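You operate a simulated robot arm through the tools that you are given. There is no shell and no other tool.

You are at the controls of a simulated robot arm. One attempt, no reset.

## Task
Start the record at the speed on its label and leave it playing.
Fine: lift the arm by its lever before you swing it over.

Only the result counts: the job must be done as asked and must still hold three seconds after the hand-in. Knocking over, shifting, dropping, spilling or breaking anything else fails it.

## Robot
A 7-joint arm with a three-finger gripper, fixed in place. Base frame: the origin is on the floor under the middle of its stand, x ahead of it, y to its left, z up; the work surface is at about z = 0.8. Units: m, rad, N and s.
It reaches about 1.342 m from its shoulder. Its first joint turns from -2.897 to 2.897 rad. Payload 2.69 kg.
The tool frame sits at the grasp point between the pads (the TCP): z along the fingers, y along the line on which they close. The tips reach 0.03 m beyond it. The gripper opens to 0.128 m; its body begins 0.117 m behind the TCP.
Orientation is that of the tool frame in the base frame, as [roll, pitch, yaw] about the fixed x, y, z axes, in that order (R = Rz(yaw) Ry(pitch) Rx(roll)). With the fingers straight down and closing along the base's y, the tool's x points along the base's -x, its y along +y and its z along -z.

## Interface
- The arm moves only by the tool send_rows. Its argument "steps" is a list of rows, each an object (a shift or turn left out is 0, a gripper value left out holds the last) with "fingers": the finger opening in m, from 0 to 0.128; "translation": the shift along the base's x, y, z in units of 25 mm (1.0 is 25 mm), a list of three; "dr": the turn, a rotation vector about the base's x, y, z in units of 8 degrees (1.0 is 8 degrees), a list of three. In form: [{"fingers": fingers, "translation": [x, y, z], "dr": [wx, wy, wz]}, ...]. A call has 1 to 20 rows; each row shifts and turns the commanded pose from where the row before left it. A call with a number of a shift or a turn outside -1 to 1 is refused whole. Rows are played at 5 a second. More than 0.05 m and 0.15 rad between two rows, or a gripper value outside its range, and nothing of the call is played. Where a pose cannot be reached the arm comes as near as it can. A force on the tool above 40 N (or 10 N above the force at the start of the call, whichever is more), or a blocked arm, ends the call early, and 0.2 s more pass. The fingers move at their own pace (about 0.127 m/s each) and stop on an object; they squeeze with about 37 N. The grip force told is the motor's: it shows also when the fingers shut on nothing. Time passes only in rows, and 0.2 s behind the last, so rows that do not move let the fingers close. The reply holds the time, the measured pose of the TCP, the force on the tool along the base axes, the opening and the grip force, in the units named above and with some noise, with the torque about the TCP (base axes, N m) and any sound that the robot's microphone picked up.
- Cameras (640 x 400 px; columns grow to the right, rows downward): "scene" is fixed at [0.2183, -0.501, 1.4565]; the picture's right is [0.87, -0.50, 0.00], its down [-0.22, -0.38, -0.90] and it looks along [0.45, 0.78, -0.43] (base axes); focal length 321 px, centre (320, 200). "wrist" rides on the gripper at [0.058, 0.054, -0.131] in the tool frame; the picture's right is [-0.68, 0.74, 0.00], its down [-0.62, -0.57, -0.55] and it looks along [-0.40, -0.37, 0.84] (tool axes); focal length 234 px, centre (320, 200). There is no depth. A picture from a camera that has moved, and an enlarged one, comes with that camera's place and axes in the base frame and with its lens.
- camera(camera): a new picture of that camera. The clock stands still meanwhile.
- slide_trunk(by): moves the trunk up (or, below 0, down) by that many m; the arm rides with it, the base frame stays. It gives what a move gives, with no picture.
- enlarge(camera, box): a new picture of the part [left, top, right, bottom] of that camera's present view, enlarged. The clock stands still meanwhile.
- hand_in(): hands the job in; it is judged then, once.

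Places have to be worked out from the pictures, the camera data and where the tool is seen. Open the gripper and draw the arm clear of the work before you hand the job in, unless the task says otherwise.

The tools are called after "Request:" as name(argument=value, ...) on one line, values as JSON. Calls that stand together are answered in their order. send_rows: Moves the arm, as the interface text tells. Its arguments: {"type":"object","properties":{"steps":{"type":"array","items":{"type":"object","properties":{"fingers":{"type":"number"},"translation":{"type":"array","items":{"type":"number"}},"dr":{"type":"array","items":{"type":"number"}}}}}},"required":["steps"]} The other tools are called the same way: slide_trunk (by) moves the trunk up or down; camera (camera) takes a picture; enlarge (camera, box) takes an enlarged picture of a part of a camera's view; hand_in () hands the job in.

At the start:

```text
t: 0.0
tcp_pos: [0.7411, -0.0109, 1.2074]
orientation: [-3.14, 0.001, 3.14]
force: [0.7, -0.7, 0.9]
torque: [0.01, 0.02, -0.02]
finger_gap: 0.1282
gripper_force: 0.1
trunk travel left (down, up): [-0.15, 0.2]
```

scene: 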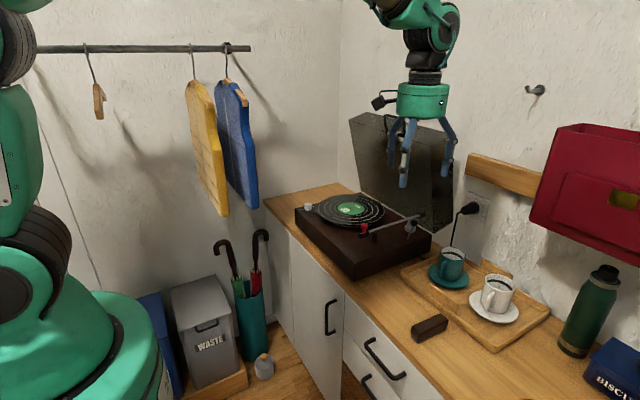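
wrist: 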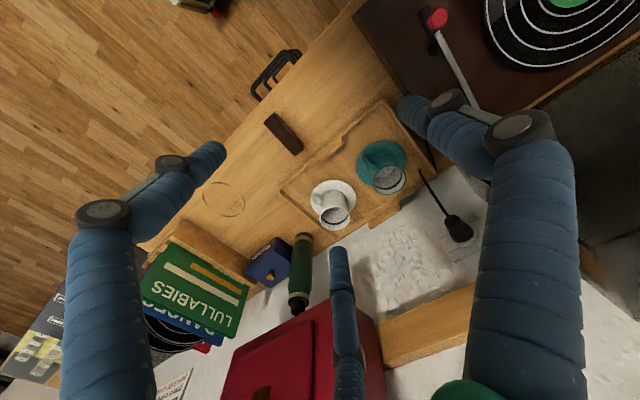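

I'll first look closer at the turntable in the scene view to find the controls, lever and label.

Request:
enlarge(camera="scene", box=[280, 170, 460, 290])

Request:
enlarge(camera="scene", box=[310, 185, 400, 245])

Request:
enlarge(camera="wrist", box=[400, 0, 640, 150])

```text
3.33 times, centred on (370, 230) of scene
camera zoom: at [0.2183, -0.501, 1.4565], right [0.87, -0.5, 0.0], down [-0.22, -0.38, -0.9], along [0.45, 0.78, -0.43], focal length 1071 px, centre (153, 100)
```

zoom: 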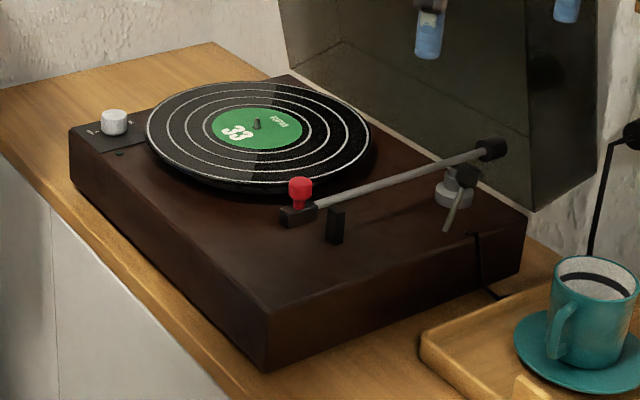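

```text
6.67 times, centred on (355, 215) of scene
camera zoom: at [0.2183, -0.501, 1.4565], right [0.87, -0.5, 0.0], down [-0.22, -0.38, -0.9], along [0.45, 0.78, -0.43], focal length 2142 px, centre (87, 100)
```

zoom: 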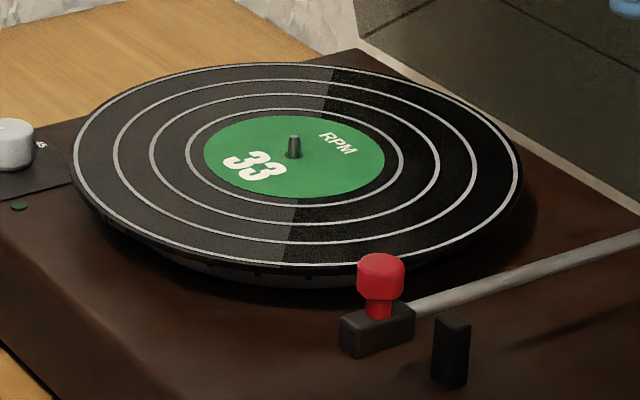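

```text
2.67 times, centred on (520, 75) of wrist
camera zoom: at [0.683, 0.0424, 1.3378], right [0.68, 0.74, 0.0], down [0.62, -0.57, 0.55], along [0.4, -0.37, -0.84], focal length 624 px, centre (-213, 533)
```

zoom: 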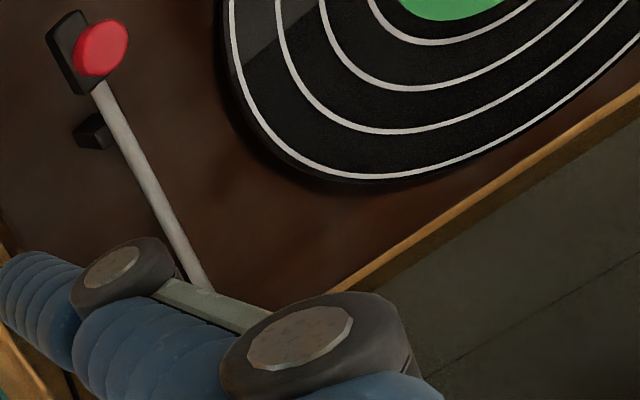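

The label reads 33 RPM; there's a white knob at the left and a lever beside the arm's pivot. I zoom in on both.

Request:
enlarge(camera="scene", box=[296, 195, 326, 215])

Request:
enlarge(camera="scene", box=[390, 205, 438, 245])

Request:
enlarge(camera="scene", box=[350, 210, 395, 245])

```text
16.00 times, centred on (311, 205) of scene
camera zoom: at [0.2183, -0.501, 1.4565], right [0.87, -0.5, 0.0], down [-0.22, -0.38, -0.9], along [0.45, 0.78, -0.43], focal length 5140 px, centre (464, 120)
```

zoom: 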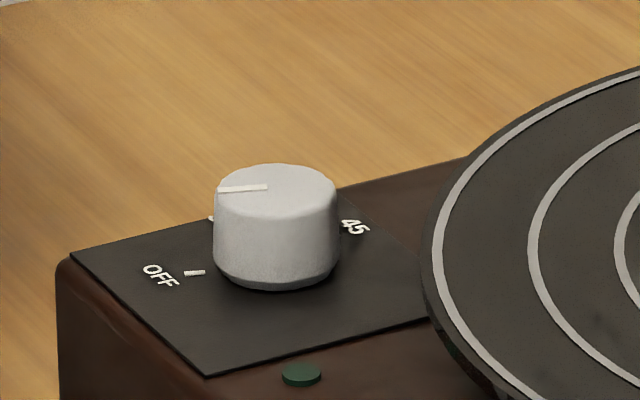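

```text
10.00 times, centred on (414, 225) of scene
camera zoom: at [0.2183, -0.501, 1.4565], right [0.87, -0.5, 0.0], down [-0.22, -0.38, -0.9], along [0.45, 0.78, -0.43], focal length 3213 px, centre (-620, -50)
```

zoom: 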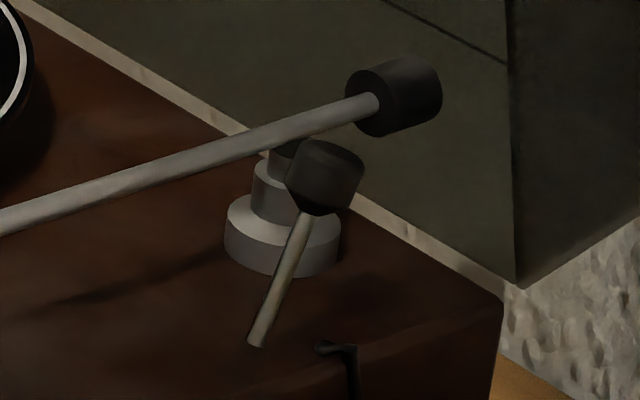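

```text
11.43 times, centred on (372, 228) of scene
camera zoom: at [0.2183, -0.501, 1.4565], right [0.87, -0.5, 0.0], down [-0.22, -0.38, -0.9], along [0.45, 0.78, -0.43], focal length 3672 px, centre (-280, -114)
```

zoom: 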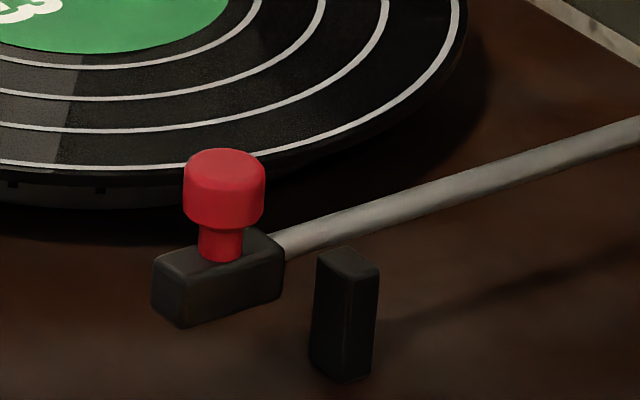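

The knob (about x 0.75, y 0.51, top z≈0.89) points at OFF. 45 is on the far side and a middle mark, presumably 33, is hidden behind it. I swing the hand over the deck at safe height to look with the wrist camera.

Request:
send_rows(steps=[{"translation": [-0.2, 1, 0]}, {"translation": [-0.2, 1, 0]}, {"translation": [-0.2, 1, 0]}, {"translation": [-0.2, 1, 0]}, {"translation": [-0.2, 1, 0]}, {"translation": [-0.2, 1, 0]}, {"translation": [0, 1, 0]}, {"translation": [0, 1, 0]}, {"translation": [0, 1, 0]}, {"translation": [0, 1, 0]}, {"translation": [0, 1, 0]}, {"translation": [0, 1, 0]}, {"translation": [0, 1, 0]}, {"translation": [0, 1, 0]}, {"translation": [0, 1, 0]}, {"translation": [0, 1, 0]}, {"translation": [0, 1, 0]}, {"translation": [0, 1, 0]}, {"translation": [0, 0.8, 0]}, {"translation": [0, 0, 0]}])

Request:
camera(camera="wrist")

Request:
camera(camera="scene")

```text
t: 4.2
tcp_pos: [0.7101, 0.4599, 1.2068]
orientation: [3.141, -0.001, 3.139]
force: [-0.2, 0.4, 0.2]
torque: [-0.03, 0.02, 0.01]
finger_gap: 0.128
gripper_force: 0.0
trunk travel left (down, up): [-0.15, 0.2]
```

```text
taken
camera wrist: at [0.6519, 0.5132, 1.3371], right [0.68, 0.74, 0.0], down [0.62, -0.57, 0.55], along [0.4, -0.37, -0.84], focal length 234 px, centre (320, 200)
```

wrist: 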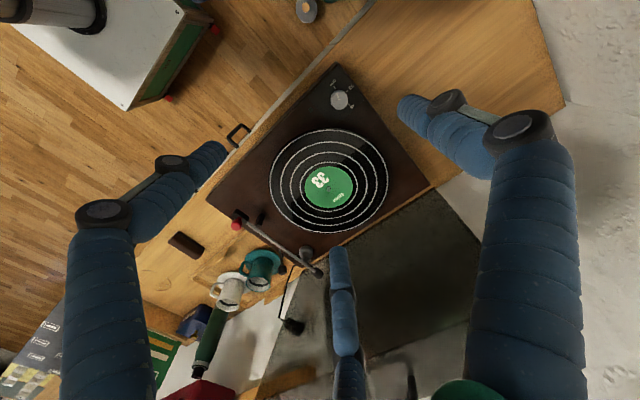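

```text
taken
```

scene: 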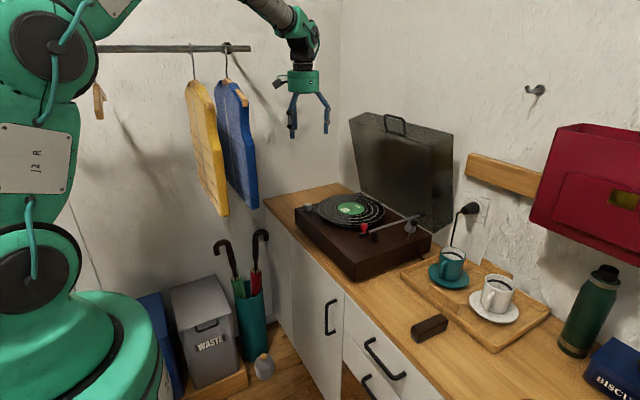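

The whole deck is in view of the wrist camera. I enlarge the knob, the arm and the lever.

Request:
enlarge(camera="wrist", box=[316, 80, 364, 110])

Request:
enlarge(camera="wrist", box=[220, 195, 340, 285])

Request:
enlarge(camera="wrist", box=[260, 120, 400, 240])

```text
13.33 times, centred on (340, 95) of wrist
camera zoom: at [0.6519, 0.5132, 1.3371], right [0.68, 0.74, 0.0], down [0.62, -0.57, 0.55], along [0.4, -0.37, -0.84], focal length 3122 px, centre (53, 1600)
```

zoom: 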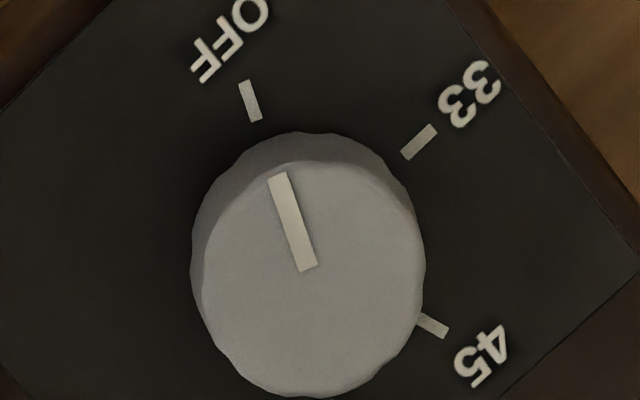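

```text
4.44 times, centred on (280, 240) of wrist
camera zoom: at [0.6519, 0.5132, 1.3371], right [0.68, 0.74, 0.0], down [0.62, -0.57, 0.55], along [0.4, -0.37, -0.84], focal length 1041 px, centre (498, 22)
```

zoom: 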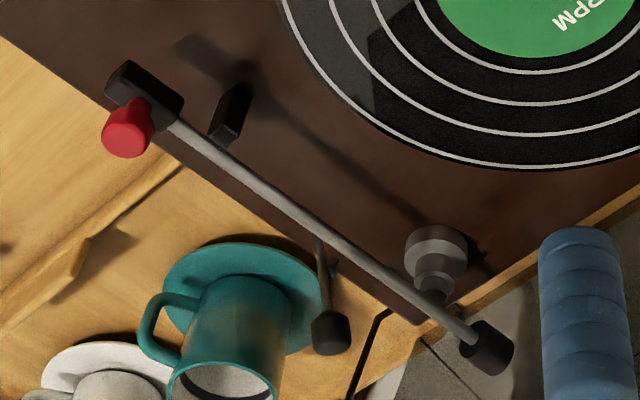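

```text
3.33 times, centred on (330, 180) of wrist
camera zoom: at [0.6519, 0.5132, 1.3371], right [0.68, 0.74, 0.0], down [0.62, -0.57, 0.55], along [0.4, -0.37, -0.84], focal length 781 px, centre (287, 267)
```

zoom: 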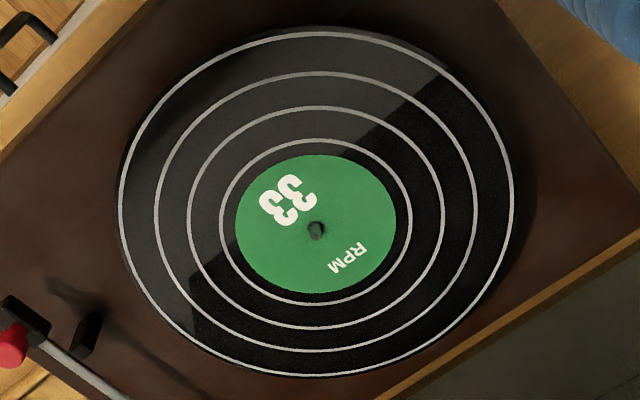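

The wrist view shows OFF, 33 and 45, and the knob centre comes out near (0.7325, 0.486). Going from OFF to 33 is about 70° clockwise seen from above. The record edge is close to the knob, so I check finger size and shape while closing to a narrower opening.

Request:
send_rows(steps=[{"fingers": 0.06}, {"fingers": 0.06}, {"fingers": 0.06}, {"fingers": 0.06}])

Request:
enlarge(camera="scene", box=[260, 60, 360, 150])

Request:
camera(camera="wrist")

```text
t: 5.2
tcp_pos: [0.7099, 0.4584, 1.2067]
orientation: [-3.141, 0.001, 3.141]
force: [0.4, -0.1, -0.1]
torque: [0.02, 0.01, -0.01]
finger_gap: 0.0602
gripper_force: 0.1
trunk travel left (down, up): [-0.15, 0.2]
```

```text
4.44 times, centred on (310, 105) of scene
camera zoom: at [0.2183, -0.501, 1.4565], right [0.87, -0.5, 0.0], down [-0.22, -0.38, -0.9], along [0.45, 0.78, -0.43], focal length 1428 px, centre (364, 622)
```

zoom: 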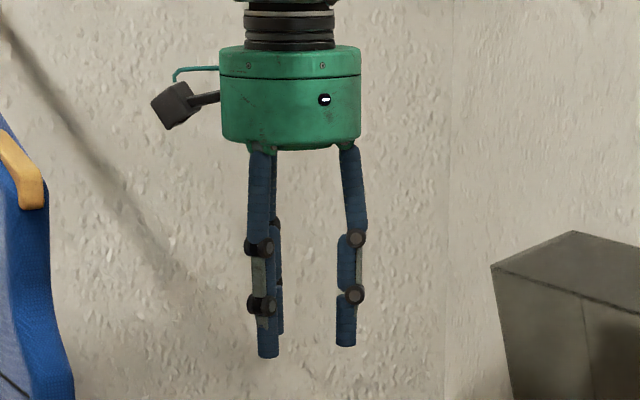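

```text
taken
camera wrist: at [0.6518, 0.5127, 1.3371], right [0.68, 0.74, 0.0], down [0.62, -0.57, 0.55], along [0.4, -0.37, -0.84], focal length 234 px, centre (320, 200)
```

wrist: 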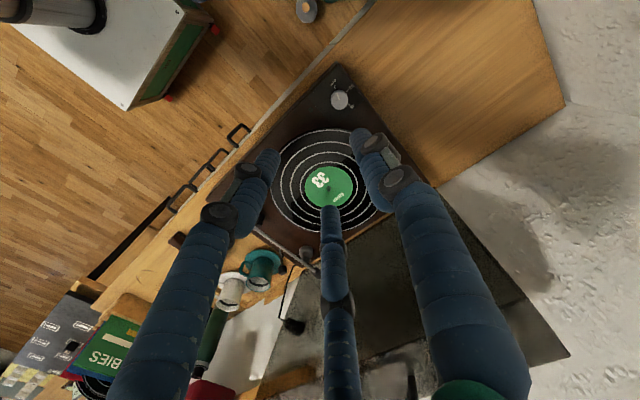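

The fingers are about 16 mm thick and close like a three-jaw chuck around the TCP, so they fit between knob and record if angled well. I go above the knob, turning the hand +77° so no finger points at the record, with the opening cut to 0.046.

Request:
send_rows(steps=[{"fingers": 0.046, "translation": [0.09, 0.109, -0.628], "dr": [0, 0, 0.9625]}, {"translation": [0.09, 0.109, -0.628], "dr": [0, 0, 0.9625]}, {"translation": [0.09, 0.109, -0.628], "dr": [0, 0, 0.9625]}, {"translation": [0.09, 0.109, -0.628], "dr": [0, 0, 0.9625]}, {"translation": [0.09, 0.109, -0.628], "dr": [0, 0, 0.9625]}, {"translation": [0.09, 0.109, -0.628], "dr": [0, 0, 0.9625]}, {"translation": [0.09, 0.109, -0.628], "dr": [0, 0, 0.9625]}, {"translation": [0.09, 0.109, -0.628], "dr": [0, 0, 0.9625]}, {"translation": [0.09, 0.109, -0.628], "dr": [0, 0, 0.9625]}, {"translation": [0.09, 0.109, -0.628], "dr": [0, 0, 0.9625]}, {"translation": [0, 0, 0]}])

Request:
camera(camera="wrist")

Request:
camera(camera="scene")

```text
t: 7.6
tcp_pos: [0.7322, 0.4874, 1.048]
orientation: [3.14, 0.0, -1.799]
force: [0.2, 0.4, 0.3]
torque: [-0.01, 0.03, 0.03]
finger_gap: 0.0461
gripper_force: 0.1
trunk travel left (down, up): [-0.15, 0.2]
```

```text
taken
camera wrist: at [0.6676, 0.4415, 1.1791], right [-0.57, 0.82, 0.0], down [0.69, 0.47, 0.55], along [0.45, 0.31, -0.84], focal length 234 px, centre (320, 200)
```

wrist: 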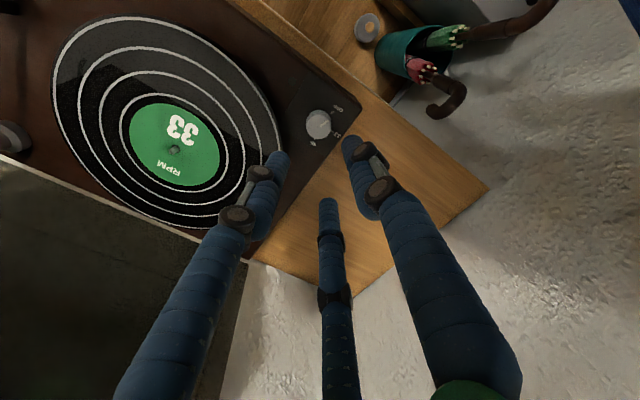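

```text
taken
```

scene: 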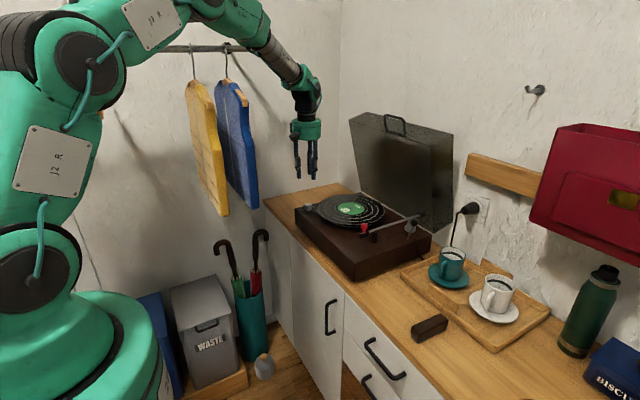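

I zoom on the knob and the nearby record edge to refine positions before descending.

Request:
enlarge(camera="wrist", box=[288, 95, 352, 151])

Request:
enlarge(camera="scene", box=[285, 110, 345, 220])

```text
7.14 times, centred on (320, 123) of wrist
camera zoom: at [0.6676, 0.4415, 1.1791], right [-0.57, 0.82, 0.0], down [0.69, 0.47, 0.55], along [0.45, 0.31, -0.84], focal length 1673 px, centre (320, 750)
```

zoom: 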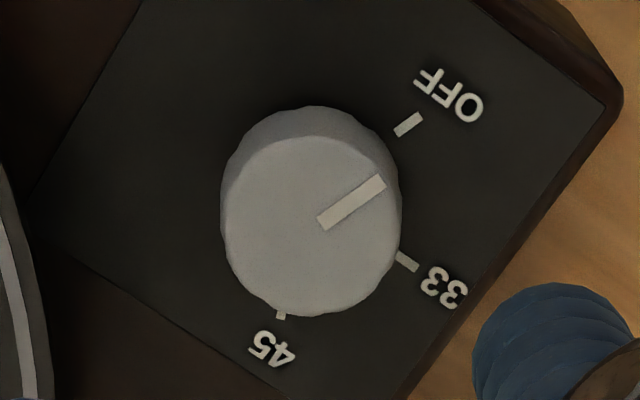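

```text
3.64 times, centred on (315, 165) of scene
camera zoom: at [0.2183, -0.501, 1.4565], right [0.87, -0.5, 0.0], down [-0.22, -0.38, -0.9], along [0.45, 0.78, -0.43], focal length 1168 px, centre (338, 327)
```

zoom: 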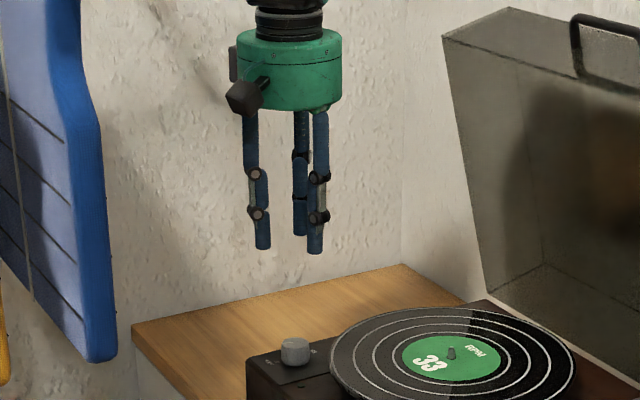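

Triangulating the two wrist views puts the knob centre at (0.733, 0.4855), its top at z≈0.897 and the deck at z≈0.875. I lower the hand to just above the knob and check alignment.

Request:
send_rows(steps=[{"translation": [-0.02, -0.03, -0.9]}, {"translation": [0, 0, -0.9]}, {"translation": [0, 0, -0.9]}, {"translation": [0, 0, -0.8]}, {"translation": [0, 0, -0.7]}, {"translation": [0, 0, 0]}])

Request:
camera(camera="wrist")

Request:
enlarge(camera="scene", box=[285, 150, 345, 225])

```text
t: 9.0
tcp_pos: [0.7324, 0.4864, 0.9441]
orientation: [-3.141, 0.0, -1.797]
force: [0.4, 0.4, 0.1]
torque: [0.0, 0.03, -0.03]
finger_gap: 0.0462
gripper_force: 0.0
trunk travel left (down, up): [-0.15, 0.2]
```

```text
taken
camera wrist: at [0.6672, 0.4409, 1.0744], right [-0.56, 0.83, 0.0], down [0.69, 0.47, 0.55], along [0.45, 0.31, -0.84], focal length 234 px, centre (320, 200)
```

wrist: 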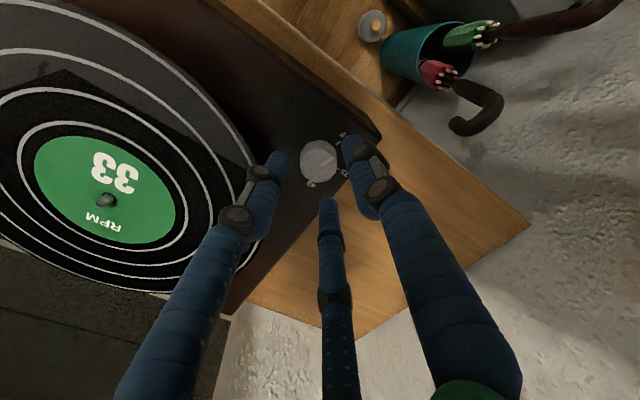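

```text
5.33 times, centred on (315, 188) of scene
camera zoom: at [0.2183, -0.501, 1.4565], right [0.87, -0.5, 0.0], down [-0.22, -0.38, -0.9], along [0.45, 0.78, -0.43], focal length 1714 px, centre (347, 267)
```

zoom: 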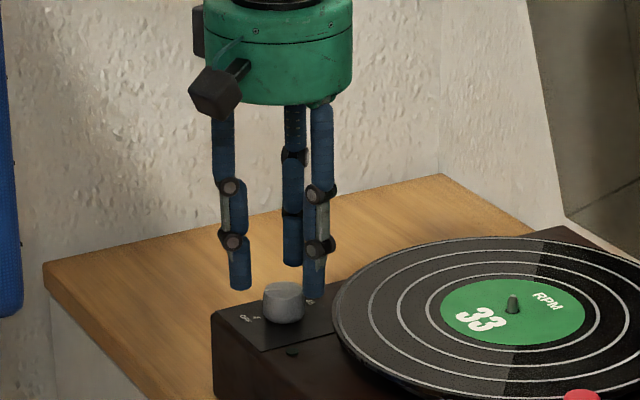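

The knob sits centred between the three fingers and clear of the record. I lower slowly around it, still open.

Request:
send_rows(steps=[{"translation": [0.02, -0.03, -0.45]}, {"translation": [0, 0, -0.45]}, {"translation": [0, 0, -0.4]}, {"translation": [0, 0, 0]}])

Request:
camera(camera="wrist")

Request:
enlarge(camera="scene", box=[290, 175, 340, 225])

```text
t: 10.0
tcp_pos: [0.7338, 0.4857, 0.9166]
orientation: [-3.14, 0.003, -1.8]
force: [-9.3, -6.6, 25.5]
torque: [-0.37, 0.79, -0.15]
finger_gap: 0.0466
gripper_force: 0.5
trunk travel left (down, up): [-0.15, 0.2]
```

```text
taken
camera wrist: at [0.6679, 0.4394, 1.0468], right [-0.56, 0.83, 0.0], down [0.69, 0.47, 0.55], along [0.46, 0.31, -0.83], focal length 234 px, centre (320, 200)
```

wrist: 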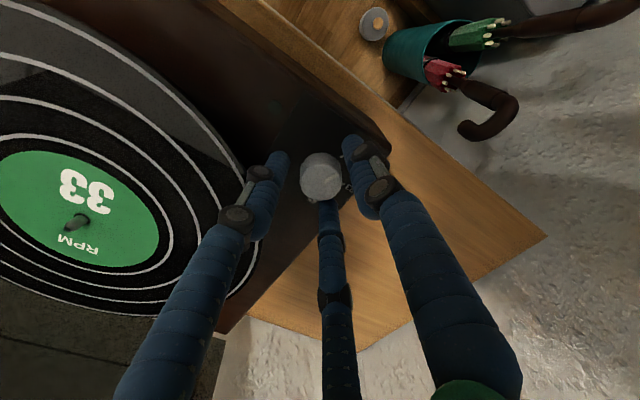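

```text
8.00 times, centred on (315, 200) of scene
camera zoom: at [0.2183, -0.501, 1.4565], right [0.87, -0.5, 0.0], down [-0.22, -0.38, -0.9], along [0.45, 0.78, -0.43], focal length 2570 px, centre (360, 200)
```

zoom: 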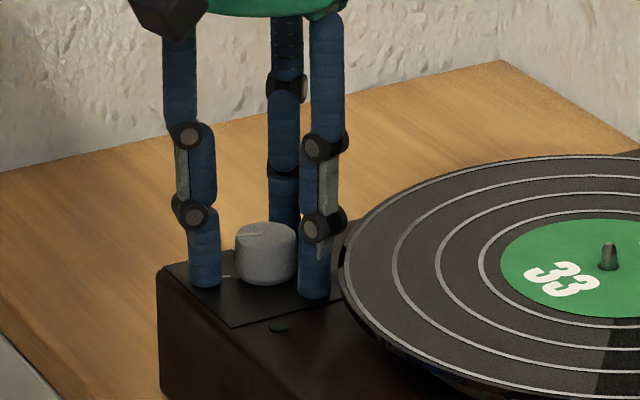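

The force reading (25 N up) says the fingertips already touch the deck at TCP z≈0.917. I back off about 8 mm, then close gently around the knob.

Request:
send_rows(steps=[{"translation": [0, 0, 0.36]}, {"translation": [0, 0, 0]}])

```text
t: 10.6
tcp_pos: [0.732, 0.4852, 0.921]
orientation: [-3.139, 0.0, -1.797]
force: [0.3, 0.1, 0.0]
torque: [0.01, -0.02, 0.02]
finger_gap: 0.046
gripper_force: 0.1
trunk travel left (down, up): [-0.15, 0.2]
```

The force is gone at TCP z 0.921. Now I close the fingers on the knob.

Request:
send_rows(steps=[{"fingers": 0.036}, {"fingers": 0.03}, {"fingers": 0.022}, {"fingers": 0.022}])

Request:
enlarge(camera="scene", box=[290, 175, 340, 225])

Request:
camera(camera="wrist")

```text
t: 11.6
tcp_pos: [0.7324, 0.4849, 0.9207]
orientation: [3.14, -0.002, -1.798]
force: [-12.0, -0.7, -0.4]
torque: [-0.06, 0.52, -0.02]
finger_gap: 0.0296
gripper_force: 44.6
trunk travel left (down, up): [-0.15, 0.2]
```

```text
8.00 times, centred on (315, 200) of scene
camera zoom: at [0.2183, -0.501, 1.4565], right [0.87, -0.5, 0.0], down [-0.22, -0.38, -0.9], along [0.45, 0.78, -0.43], focal length 2570 px, centre (360, 200)
```

zoom: 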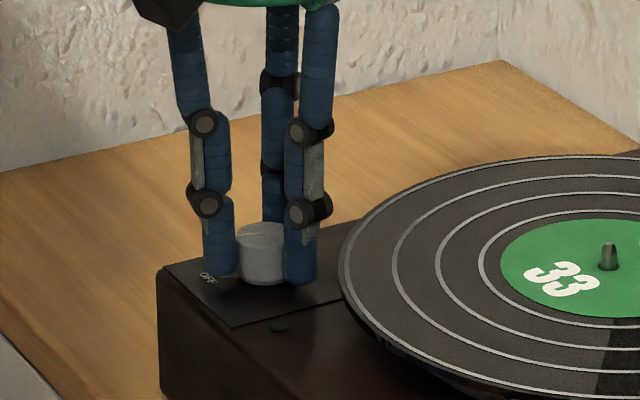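

```text
taken
camera wrist: at [0.6673, 0.4396, 1.052], right [-0.56, 0.83, 0.0], down [0.69, 0.47, 0.55], along [0.45, 0.31, -0.84], focal length 234 px, centre (320, 200)
```

wrist: 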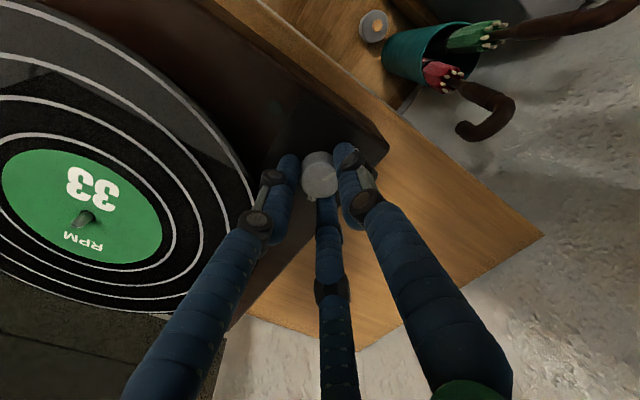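

The knob is held (gap 0.0296), with a small sideways load of −12 N in x. I ease 1.5 mm toward −x and turn about 70° clockwise.

Request:
send_rows(steps=[{"translation": [-0.05, 0, 0]}, {"dr": [0, 0, -0.6]}, {"dr": [0, 0, -0.9]}, {"dr": [0, 0, -0.9]}, {"dr": [0, 0, -0.9]}, {"dr": [0, 0, -0.9]}])

Request:
camera(camera="wrist")

Request:
enlarge(camera="scene", box=[290, 175, 340, 225])

```text
t: 13.0
tcp_pos: [0.7325, 0.4846, 0.9213]
orientation: [-3.14, -0.002, -2.388]
force: [-0.6, -3.2, -11.7]
torque: [-0.03, -0.07, 0.02]
finger_gap: 0.03
gripper_force: 45.2
trunk travel left (down, up): [-0.15, 0.2]
```

```text
taken
camera wrist: at [0.6532, 0.4834, 1.052], right [-0.01, 1.0, 0.0], down [0.84, 0.01, 0.55], along [0.55, 0.01, -0.84], focal length 234 px, centre (320, 200)
```

wrist: 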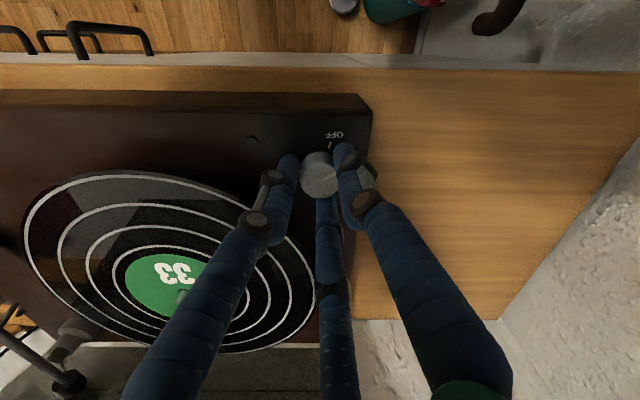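

```text
8.00 times, centred on (315, 200) of scene
camera zoom: at [0.2183, -0.501, 1.4565], right [0.87, -0.5, 0.0], down [-0.22, -0.38, -0.9], along [0.45, 0.78, -0.43], focal length 2570 px, centre (360, 200)
```

zoom: 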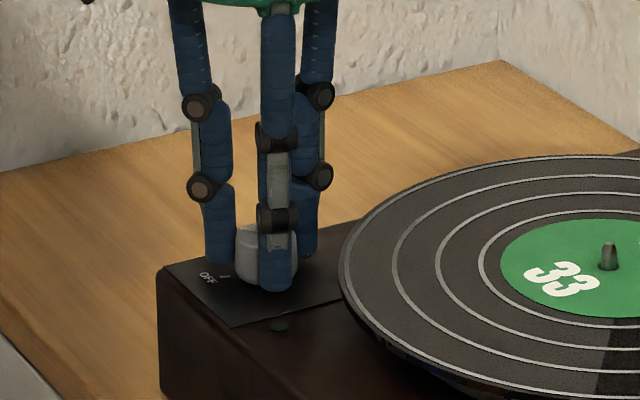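

I've turned about 34° so far; I check whether the knob's pointer has followed.

Request:
enlarge(camera="wrist", box=[288, 120, 368, 200])

```text
5.00 times, centred on (328, 160) of wrist
camera zoom: at [0.6532, 0.4834, 1.052], right [-0.01, 1.0, 0.0], down [0.84, 0.01, 0.55], along [0.55, 0.01, -0.84], focal length 1171 px, centre (280, 400)
```

zoom: 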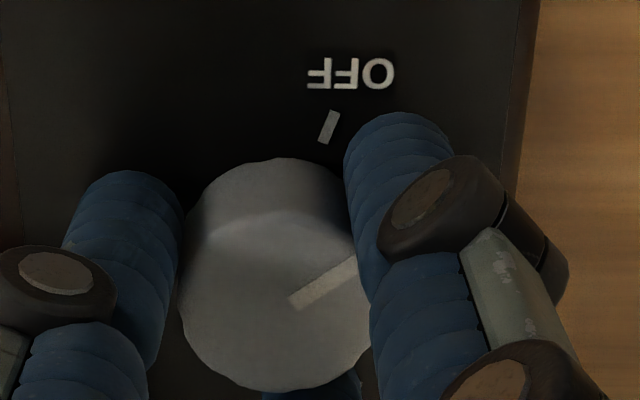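

The knob follows the hand (pointer now about 35° from OFF). I continue the remaining ~36° to 33.

Request:
send_rows(steps=[{"dr": [0, 0, -0.9]}, {"dr": [0, 0, -0.9]}, {"dr": [0, 0, -0.9]}, {"dr": [0, 0, -0.9]}, {"dr": [0, 0, -0.9]}, {"dr": [0, 0, 0]}])

Request:
camera(camera="wrist")

Request:
enlarge(camera="wrist", box=[280, 120, 360, 200])

Request:
enlarge(camera="scene", box=[290, 175, 390, 235])

```text
t: 14.4
tcp_pos: [0.7324, 0.4841, 0.921]
orientation: [-3.142, 0.0, -3.013]
force: [-5.0, 1.2, -10.1]
torque: [0.03, 0.24, 0.0]
finger_gap: 0.0299
gripper_force: 45.5
trunk travel left (down, up): [-0.15, 0.2]
```

```text
taken
camera wrist: at [0.6677, 0.5302, 1.052], right [0.58, 0.82, 0.0], down [0.68, -0.48, 0.55], along [0.45, -0.32, -0.84], focal length 234 px, centre (320, 200)
```

wrist: 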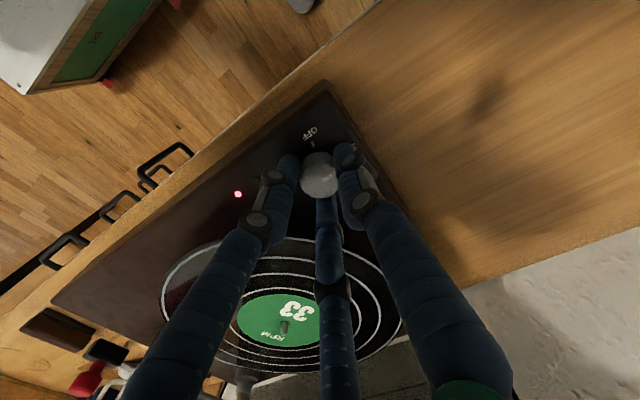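

```text
5.00 times, centred on (320, 160) of wrist
camera zoom: at [0.6677, 0.5302, 1.052], right [0.58, 0.82, 0.0], down [0.68, -0.48, 0.55], along [0.45, -0.32, -0.84], focal length 1171 px, centre (320, 400)
```

zoom: 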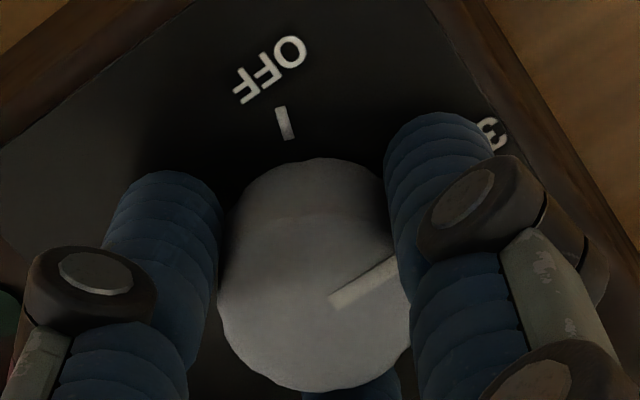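

```text
6.40 times, centred on (340, 205) of scene
camera zoom: at [0.2183, -0.501, 1.4565], right [0.87, -0.5, 0.0], down [-0.22, -0.38, -0.9], along [0.45, 0.78, -0.43], focal length 2056 px, centre (192, 168)
```

zoom: 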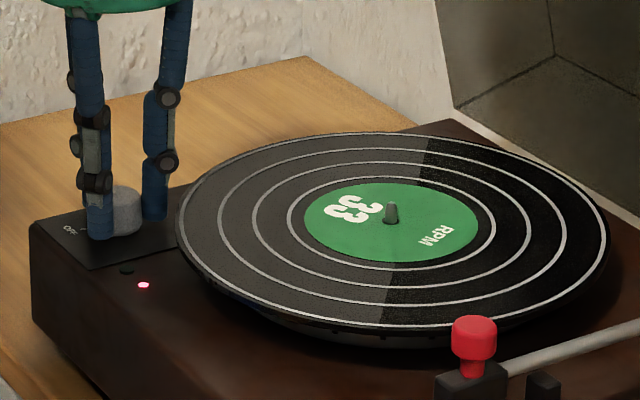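

The platter is turning and a small red light is on. I release the knob, rise straight up and check where the pointer rests.

Request:
send_rows(steps=[{"fingers": 0.046}, {"fingers": 0.046}, {"fingers": 0.046, "translation": [0, 0, 0.5]}, {"translation": [0, 0, 0.9]}, {"translation": [0, 0, 1]}, {"translation": [0, 0, 1]}, {"translation": [0, 0, 1]}, {"translation": [0, 0, 1]}, {"translation": [0, 0, 0]}])

Request:
camera(camera="wrist")

Request:
enlarge(camera="scene", box=[290, 175, 390, 235])

```text
t: 16.4
tcp_pos: [0.7335, 0.4849, 1.0567]
orientation: [3.14, -0.001, -3.013]
force: [0.4, -0.4, -0.2]
torque: [0.03, -0.01, 0.01]
finger_gap: 0.0461
gripper_force: 0.0
trunk travel left (down, up): [-0.15, 0.2]
```

```text
taken
camera wrist: at [0.6685, 0.5297, 1.188], right [0.58, 0.82, 0.0], down [0.68, -0.48, 0.55], along [0.45, -0.32, -0.84], focal length 234 px, centre (320, 200)
```

wrist: 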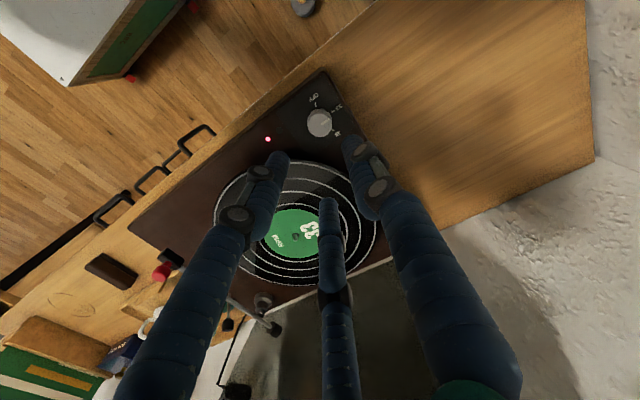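

```text
6.40 times, centred on (340, 205) of scene
camera zoom: at [0.2183, -0.501, 1.4565], right [0.87, -0.5, 0.0], down [-0.22, -0.38, -0.9], along [0.45, 0.78, -0.43], focal length 2056 px, centre (192, 168)
```

zoom: 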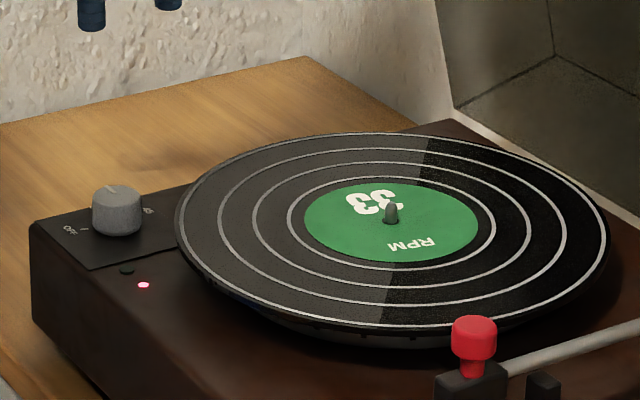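

Request:
enlarge(camera="wrist", box=[280, 85, 360, 145])

Request:
enlarge(camera="wrist", box=[240, 115, 300, 160])

```text
6.67 times, centred on (320, 115) of wrist
camera zoom: at [0.6685, 0.5297, 1.188], right [0.58, 0.82, 0.0], down [0.68, -0.48, 0.55], along [0.45, -0.32, -0.84], focal length 1561 px, centre (320, 767)
```

zoom: 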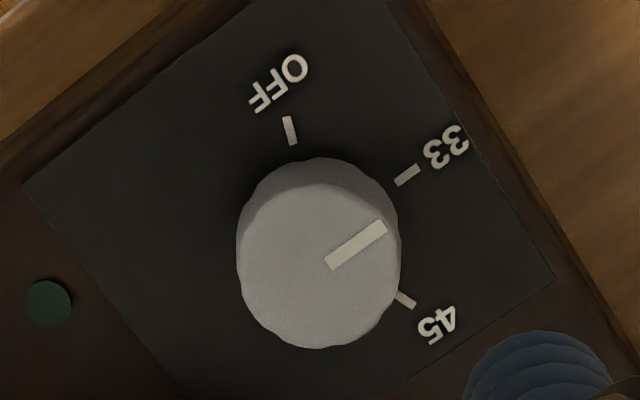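

```text
8.89 times, centred on (270, 138) of wrist
camera zoom: at [0.6685, 0.5297, 1.188], right [0.58, 0.82, 0.0], down [0.68, -0.48, 0.55], along [0.45, -0.32, -0.84], focal length 2082 px, centre (764, 756)
```

zoom: 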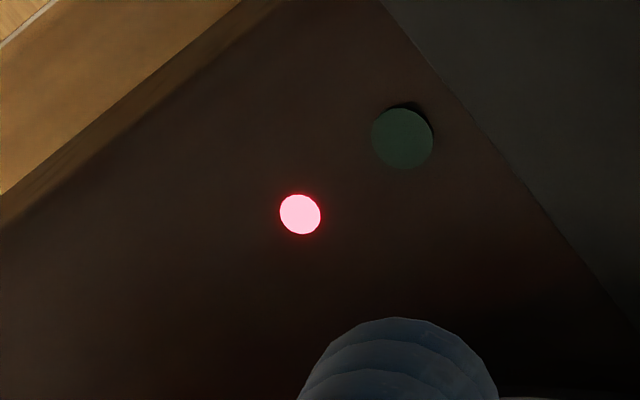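

The pointer lies on the 33 mark and the platter turns. The arm tube lies along x at y≈0.174, on a rest post near x≈0.81, with its pivot near (0.966, 0.175). The lever's black handle is near (0.932, 0.129, 0.941), leaning toward +x. I move above the lever, turning the hand so no finger faces the arm tube.

Request:
send_rows(steps=[{"translation": [0.4, -0.947, 0.1], "dr": [0, 0, 0.438]}, {"translation": [0.4, -0.947, 0.1], "dr": [0, 0, 0.438]}, {"translation": [0.4, -0.947, 0], "dr": [0, 0, 0.438]}, {"translation": [0.4, -0.947, 0], "dr": [0, 0, 0.438]}, {"translation": [0.4, -0.947, 0], "dr": [0, 0, 0.438]}, {"translation": [0.4, -0.947, 0], "dr": [0, 0, 0.438]}, {"translation": [0.4, -0.947, 0], "dr": [0, 0, 0.438]}, {"translation": [0.4, -0.947, 0], "dr": [0, 0, 0.438]}, {"translation": [0.4, -0.947, 0], "dr": [0, 0, 0.438]}, {"translation": [0.4, -0.947, 0], "dr": [0, 0, 0.438]}, {"translation": [0.4, -0.947, 0], "dr": [0, 0, 0.438]}, {"translation": [0.4, -0.947, 0], "dr": [0, 0, 0.438]}, {"translation": [0.4, -0.947, 0], "dr": [0, 0, 0.438]}, {"translation": [0.4, -0.947, 0], "dr": [0, 0, 0.438]}, {"translation": [0.4, -0.947, 0], "dr": [0, 0, 0.438]}, {"translation": [0, 0, 0]}])

Request:
camera(camera="wrist")

Request:
camera(camera="scene")

```text
t: 19.8
tcp_pos: [0.8814, 0.1292, 1.0608]
orientation: [3.14, -0.002, -2.097]
force: [-16.3, 3.4, -1.4]
torque: [-0.48, -2.23, 0.19]
finger_gap: 0.0457
gripper_force: 0.0
trunk travel left (down, up): [-0.15, 0.2]
```

```text
taken
camera wrist: at [0.8051, 0.1051, 1.1923], right [-0.3, 0.95, 0.0], down [0.8, 0.25, 0.55], along [0.52, 0.16, -0.84], focal length 234 px, centre (320, 200)
```

wrist: 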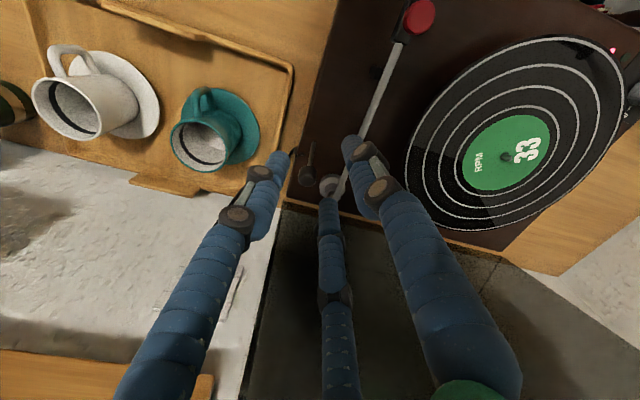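

```text
taken
```

scene: 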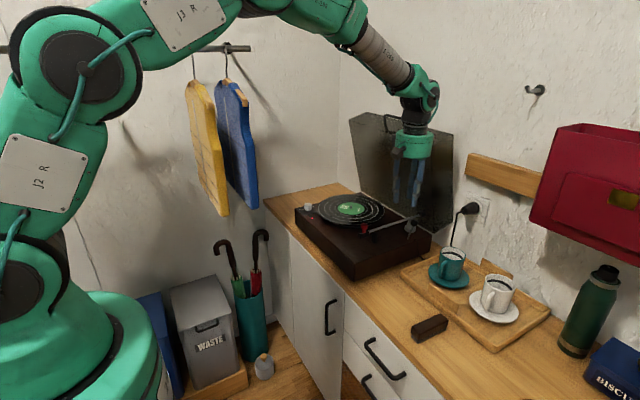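

The hand reports −16 N in x at about 0.137 m above the TCP, so the gripper body is touching something, probably the open lid. I back off toward −x at once and look.

Request:
send_rows(steps=[{"translation": [-0.6, 0, 0]}, {"translation": [-0.6, 0, 0]}, {"translation": [0, 0, 0]}])

Request:
enlarge(camera="scene", box=[340, 80, 480, 240])

Request:
camera(camera="wrist")

```text
t: 20.6
tcp_pos: [0.8516, 0.1296, 1.0612]
orientation: [-3.141, 0.0, -2.097]
force: [-0.5, 0.2, 0.2]
torque: [0.02, 0.01, 0.03]
finger_gap: 0.0458
gripper_force: 0.1
trunk travel left (down, up): [-0.15, 0.2]
```

```text
2.50 times, centred on (410, 160) of scene
camera zoom: at [0.2183, -0.501, 1.4565], right [0.87, -0.5, 0.0], down [-0.22, -0.38, -0.9], along [0.45, 0.78, -0.43], focal length 803 px, centre (95, 300)
```

zoom: 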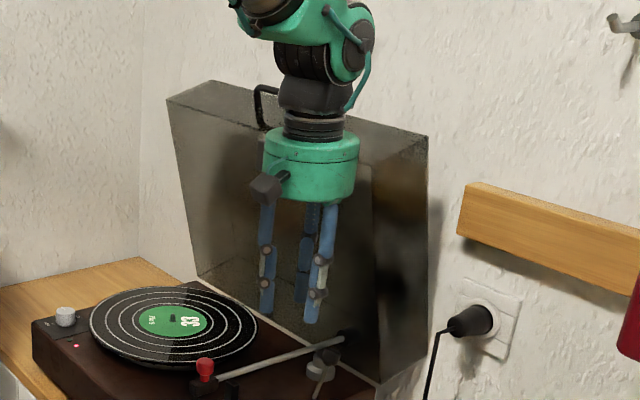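

```text
taken
camera wrist: at [0.776, 0.1048, 1.1918], right [-0.3, 0.95, 0.0], down [0.8, 0.25, 0.55], along [0.52, 0.16, -0.84], focal length 234 px, centre (320, 200)
```

wrist: 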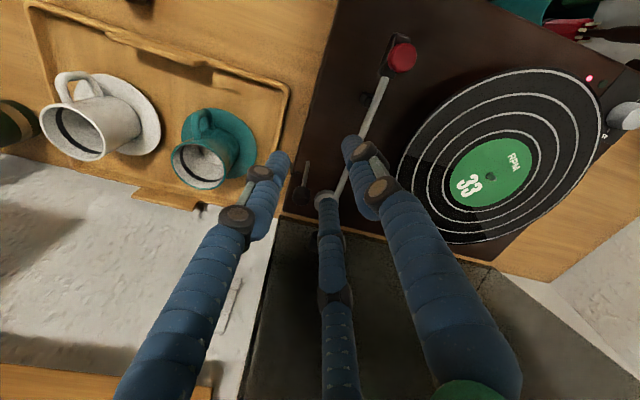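

The lid leans forward: its top rim is at about x 0.945, z 1.195, so a vertical hand cannot reach the lever. It looks unmoved and the force is gone. I'll come at the lever from the right side instead, tilting the hand 40° so the body stays at y below the lid's edge, with the fingers closed as a pusher.

Request:
send_rows(steps=[{"fingers": 0.0, "translation": [0, -0.55, 0.35], "dr": [0, 0, -0.9375]}, {"translation": [0, -0.55, 0.35], "dr": [0, 0, -0.9375]}, {"translation": [0, -0.55, 0.35], "dr": [0, 0, -0.9375]}, {"translation": [0, -0.55, 0.35], "dr": [0, 0, -0.9375]}, {"translation": [0, -0.55, 0.35], "dr": [0, 0, -0.9375]}, {"translation": [0, -0.55, 0.35], "dr": [0, 0, -0.9375]}, {"translation": [0, -0.55, 0.35], "dr": [0, 0, -0.9375]}, {"translation": [0, -0.55, 0.35], "dr": [0, 0, -0.9375]}, {"dr": [0.8333, 0, 0]}, {"dr": [0.8333, 0, 0]}, {"dr": [0.8333, 0, 0]}, {"dr": [0.8333, 0, 0]}, {"dr": [0.8333, 0, 0]}, {"dr": [0.8333, 0, 0]}, {"translation": [0, 0, 0]}])

Request:
camera(camera="wrist")

Request:
camera(camera="scene")

```text
t: 23.8
tcp_pos: [0.8519, 0.0184, 1.1312]
orientation: [2.441, -0.001, 3.14]
force: [-0.6, 0.1, 0.8]
torque: [0.02, -0.01, 0.0]
finger_gap: 0.0023
gripper_force: 30.9
trunk travel left (down, up): [-0.15, 0.2]
```

```text
taken
camera wrist: at [0.7942, -0.026, 1.2664], right [0.68, 0.56, 0.47], down [0.61, -0.79, 0.05], along [0.4, 0.25, -0.88], focal length 234 px, centre (320, 200)
```

wrist: 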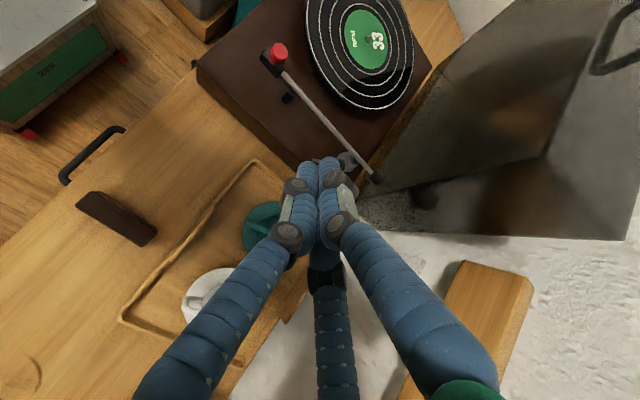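

```text
taken
```

scene: 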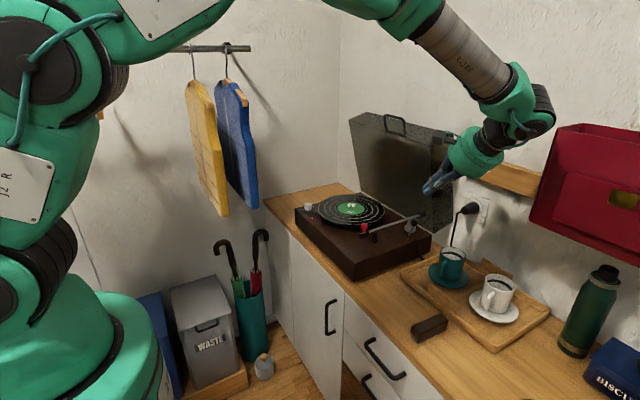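

The lid is unmoved and the hand is clear, but going further in x at this tilt brings the wrist close to the red bag. I turn the tilt partly forward (axis toward +x, +y, down), which keeps the wrist back, and move to a pre-approach point beyond the lever.

Request:
send_rows(steps=[{"translation": [0.577, 0.347, -0.74], "dr": [0, 0, -0.73]}, {"translation": [0.577, 0.347, -0.74], "dr": [0, 0, -0.73]}, {"translation": [0.577, 0.347, -0.74], "dr": [0, 0, -0.73]}, {"translation": [0.577, 0.347, -0.74], "dr": [0, 0, -0.73]}, {"translation": [0.577, 0.347, -0.74], "dr": [0, 0, -0.73]}, {"translation": [0.577, 0.347, -0.74], "dr": [0, 0, -0.73]}, {"translation": [0, 0, 0]}])

Request:
camera(camera="wrist")

Request:
camera(camera="scene")

Request:
enlarge(camera="scene", box=[380, 170, 460, 250])

```text
t: 25.4
tcp_pos: [0.9385, 0.0694, 1.0217]
orientation: [2.444, -0.004, 2.527]
force: [0.1, 0.3, -0.3]
torque: [-0.04, -0.02, -0.01]
finger_gap: 0.0025
gripper_force: 31.2
trunk travel left (down, up): [-0.15, 0.2]
```

```text
taken
camera wrist: at [0.8673, 0.0678, 1.1559], right [0.88, 0.07, 0.47], down [0.05, -1.0, 0.06], along [0.48, -0.03, -0.88], focal length 234 px, centre (320, 200)
```

wrist: 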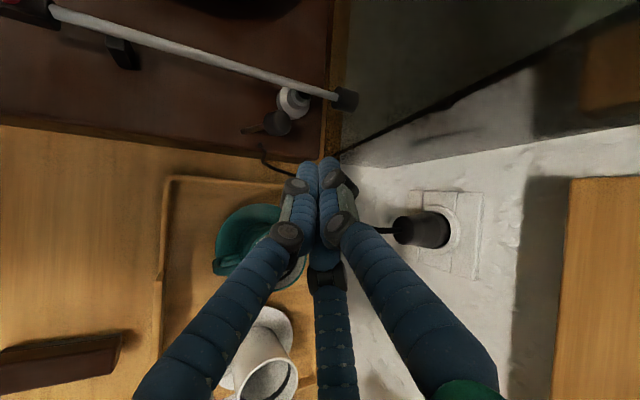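

```text
taken
```

scene: 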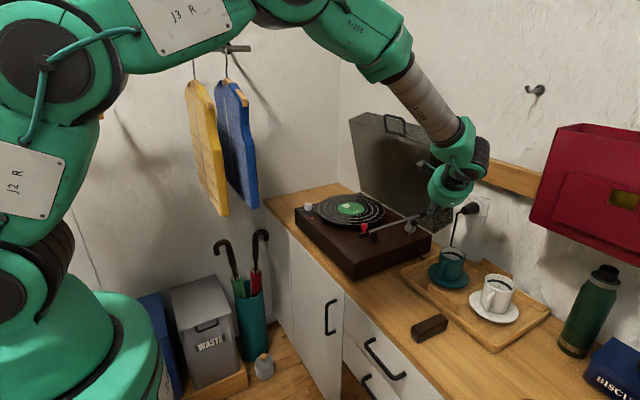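

```text
5.00 times, centred on (420, 210) of scene
camera zoom: at [0.2183, -0.501, 1.4565], right [0.87, -0.5, 0.0], down [-0.22, -0.38, -0.9], along [0.45, 0.78, -0.43], focal length 1606 px, centre (-180, 150)
```

zoom: 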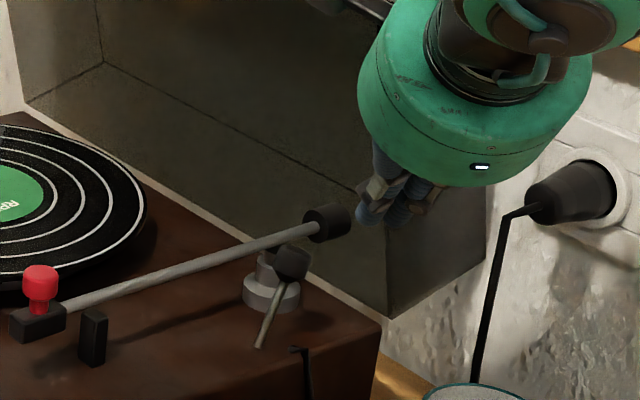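

Now the lever, pivot and counterweight are visible past the fingertips. I enlarge this part.

Request:
enlarge(camera="wrist", box=[220, 60, 380, 180])

```text
3.33 times, centred on (300, 120) of wrist
camera zoom: at [0.8673, 0.0678, 1.1559], right [0.88, 0.07, 0.47], down [0.05, -1.0, 0.06], along [0.48, -0.03, -0.88], focal length 781 px, centre (387, 467)
```

zoom: 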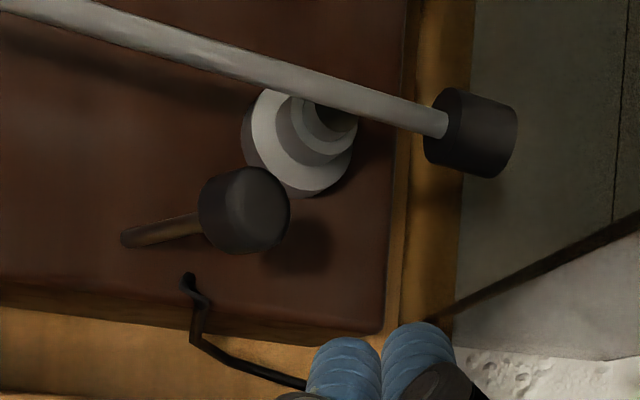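

Lever handle confirmed near (0.931, 0.133, 0.942), with about 12 mm radius. I advance along the finger axis so the closed fingertips end up just behind it on the +x side, clear of the pivot and counterweight.

Request:
send_rows(steps=[{"translation": [0.295, 0.42, -0.627]}, {"translation": [0.295, 0.42, -0.627]}, {"translation": [0.295, 0.42, -0.627]}, {"translation": [0.295, 0.42, -0.627]}, {"translation": [0, 0, 0]}])

Request:
enlarge(camera="wrist", box=[160, 40, 400, 220])

Request:
enlarge(camera="scene", box=[350, 170, 460, 250])

```text
t: 26.6
tcp_pos: [0.9692, 0.1118, 0.9561]
orientation: [2.444, -0.003, 2.528]
force: [-0.4, -0.3, -0.5]
torque: [0.02, -0.03, -0.02]
finger_gap: 0.0019
gripper_force: 32.1
trunk travel left (down, up): [-0.15, 0.2]
```

```text
2.22 times, centred on (280, 130) of wrist
camera zoom: at [0.8964, 0.1097, 1.0914], right [0.88, 0.07, 0.47], down [0.05, -1.0, 0.06], along [0.47, -0.03, -0.88], focal length 520 px, centre (409, 356)
```

zoom: 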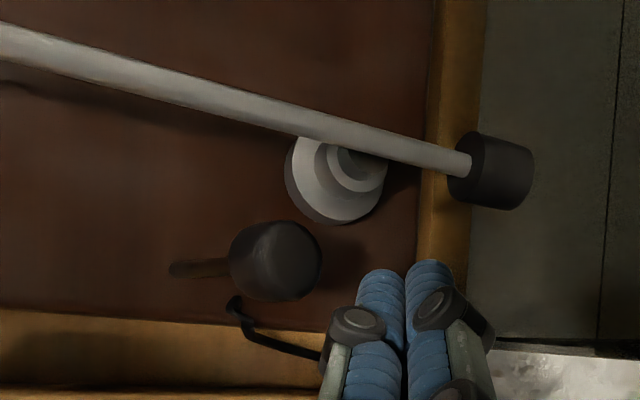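

```text
5.00 times, centred on (405, 210) of scene
camera zoom: at [0.2183, -0.501, 1.4565], right [0.87, -0.5, 0.0], down [-0.22, -0.38, -0.9], along [0.45, 0.78, -0.43], focal length 1606 px, centre (-105, 150)
```

zoom: 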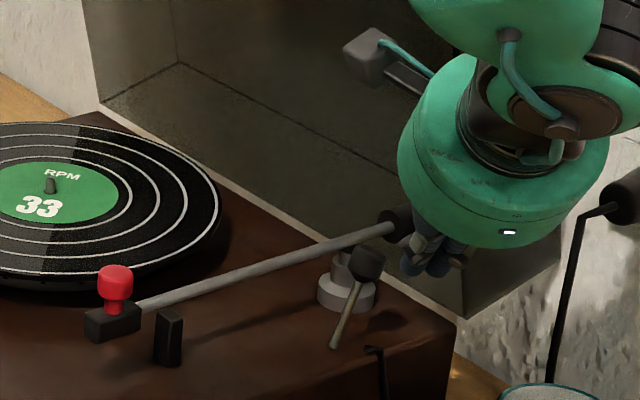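

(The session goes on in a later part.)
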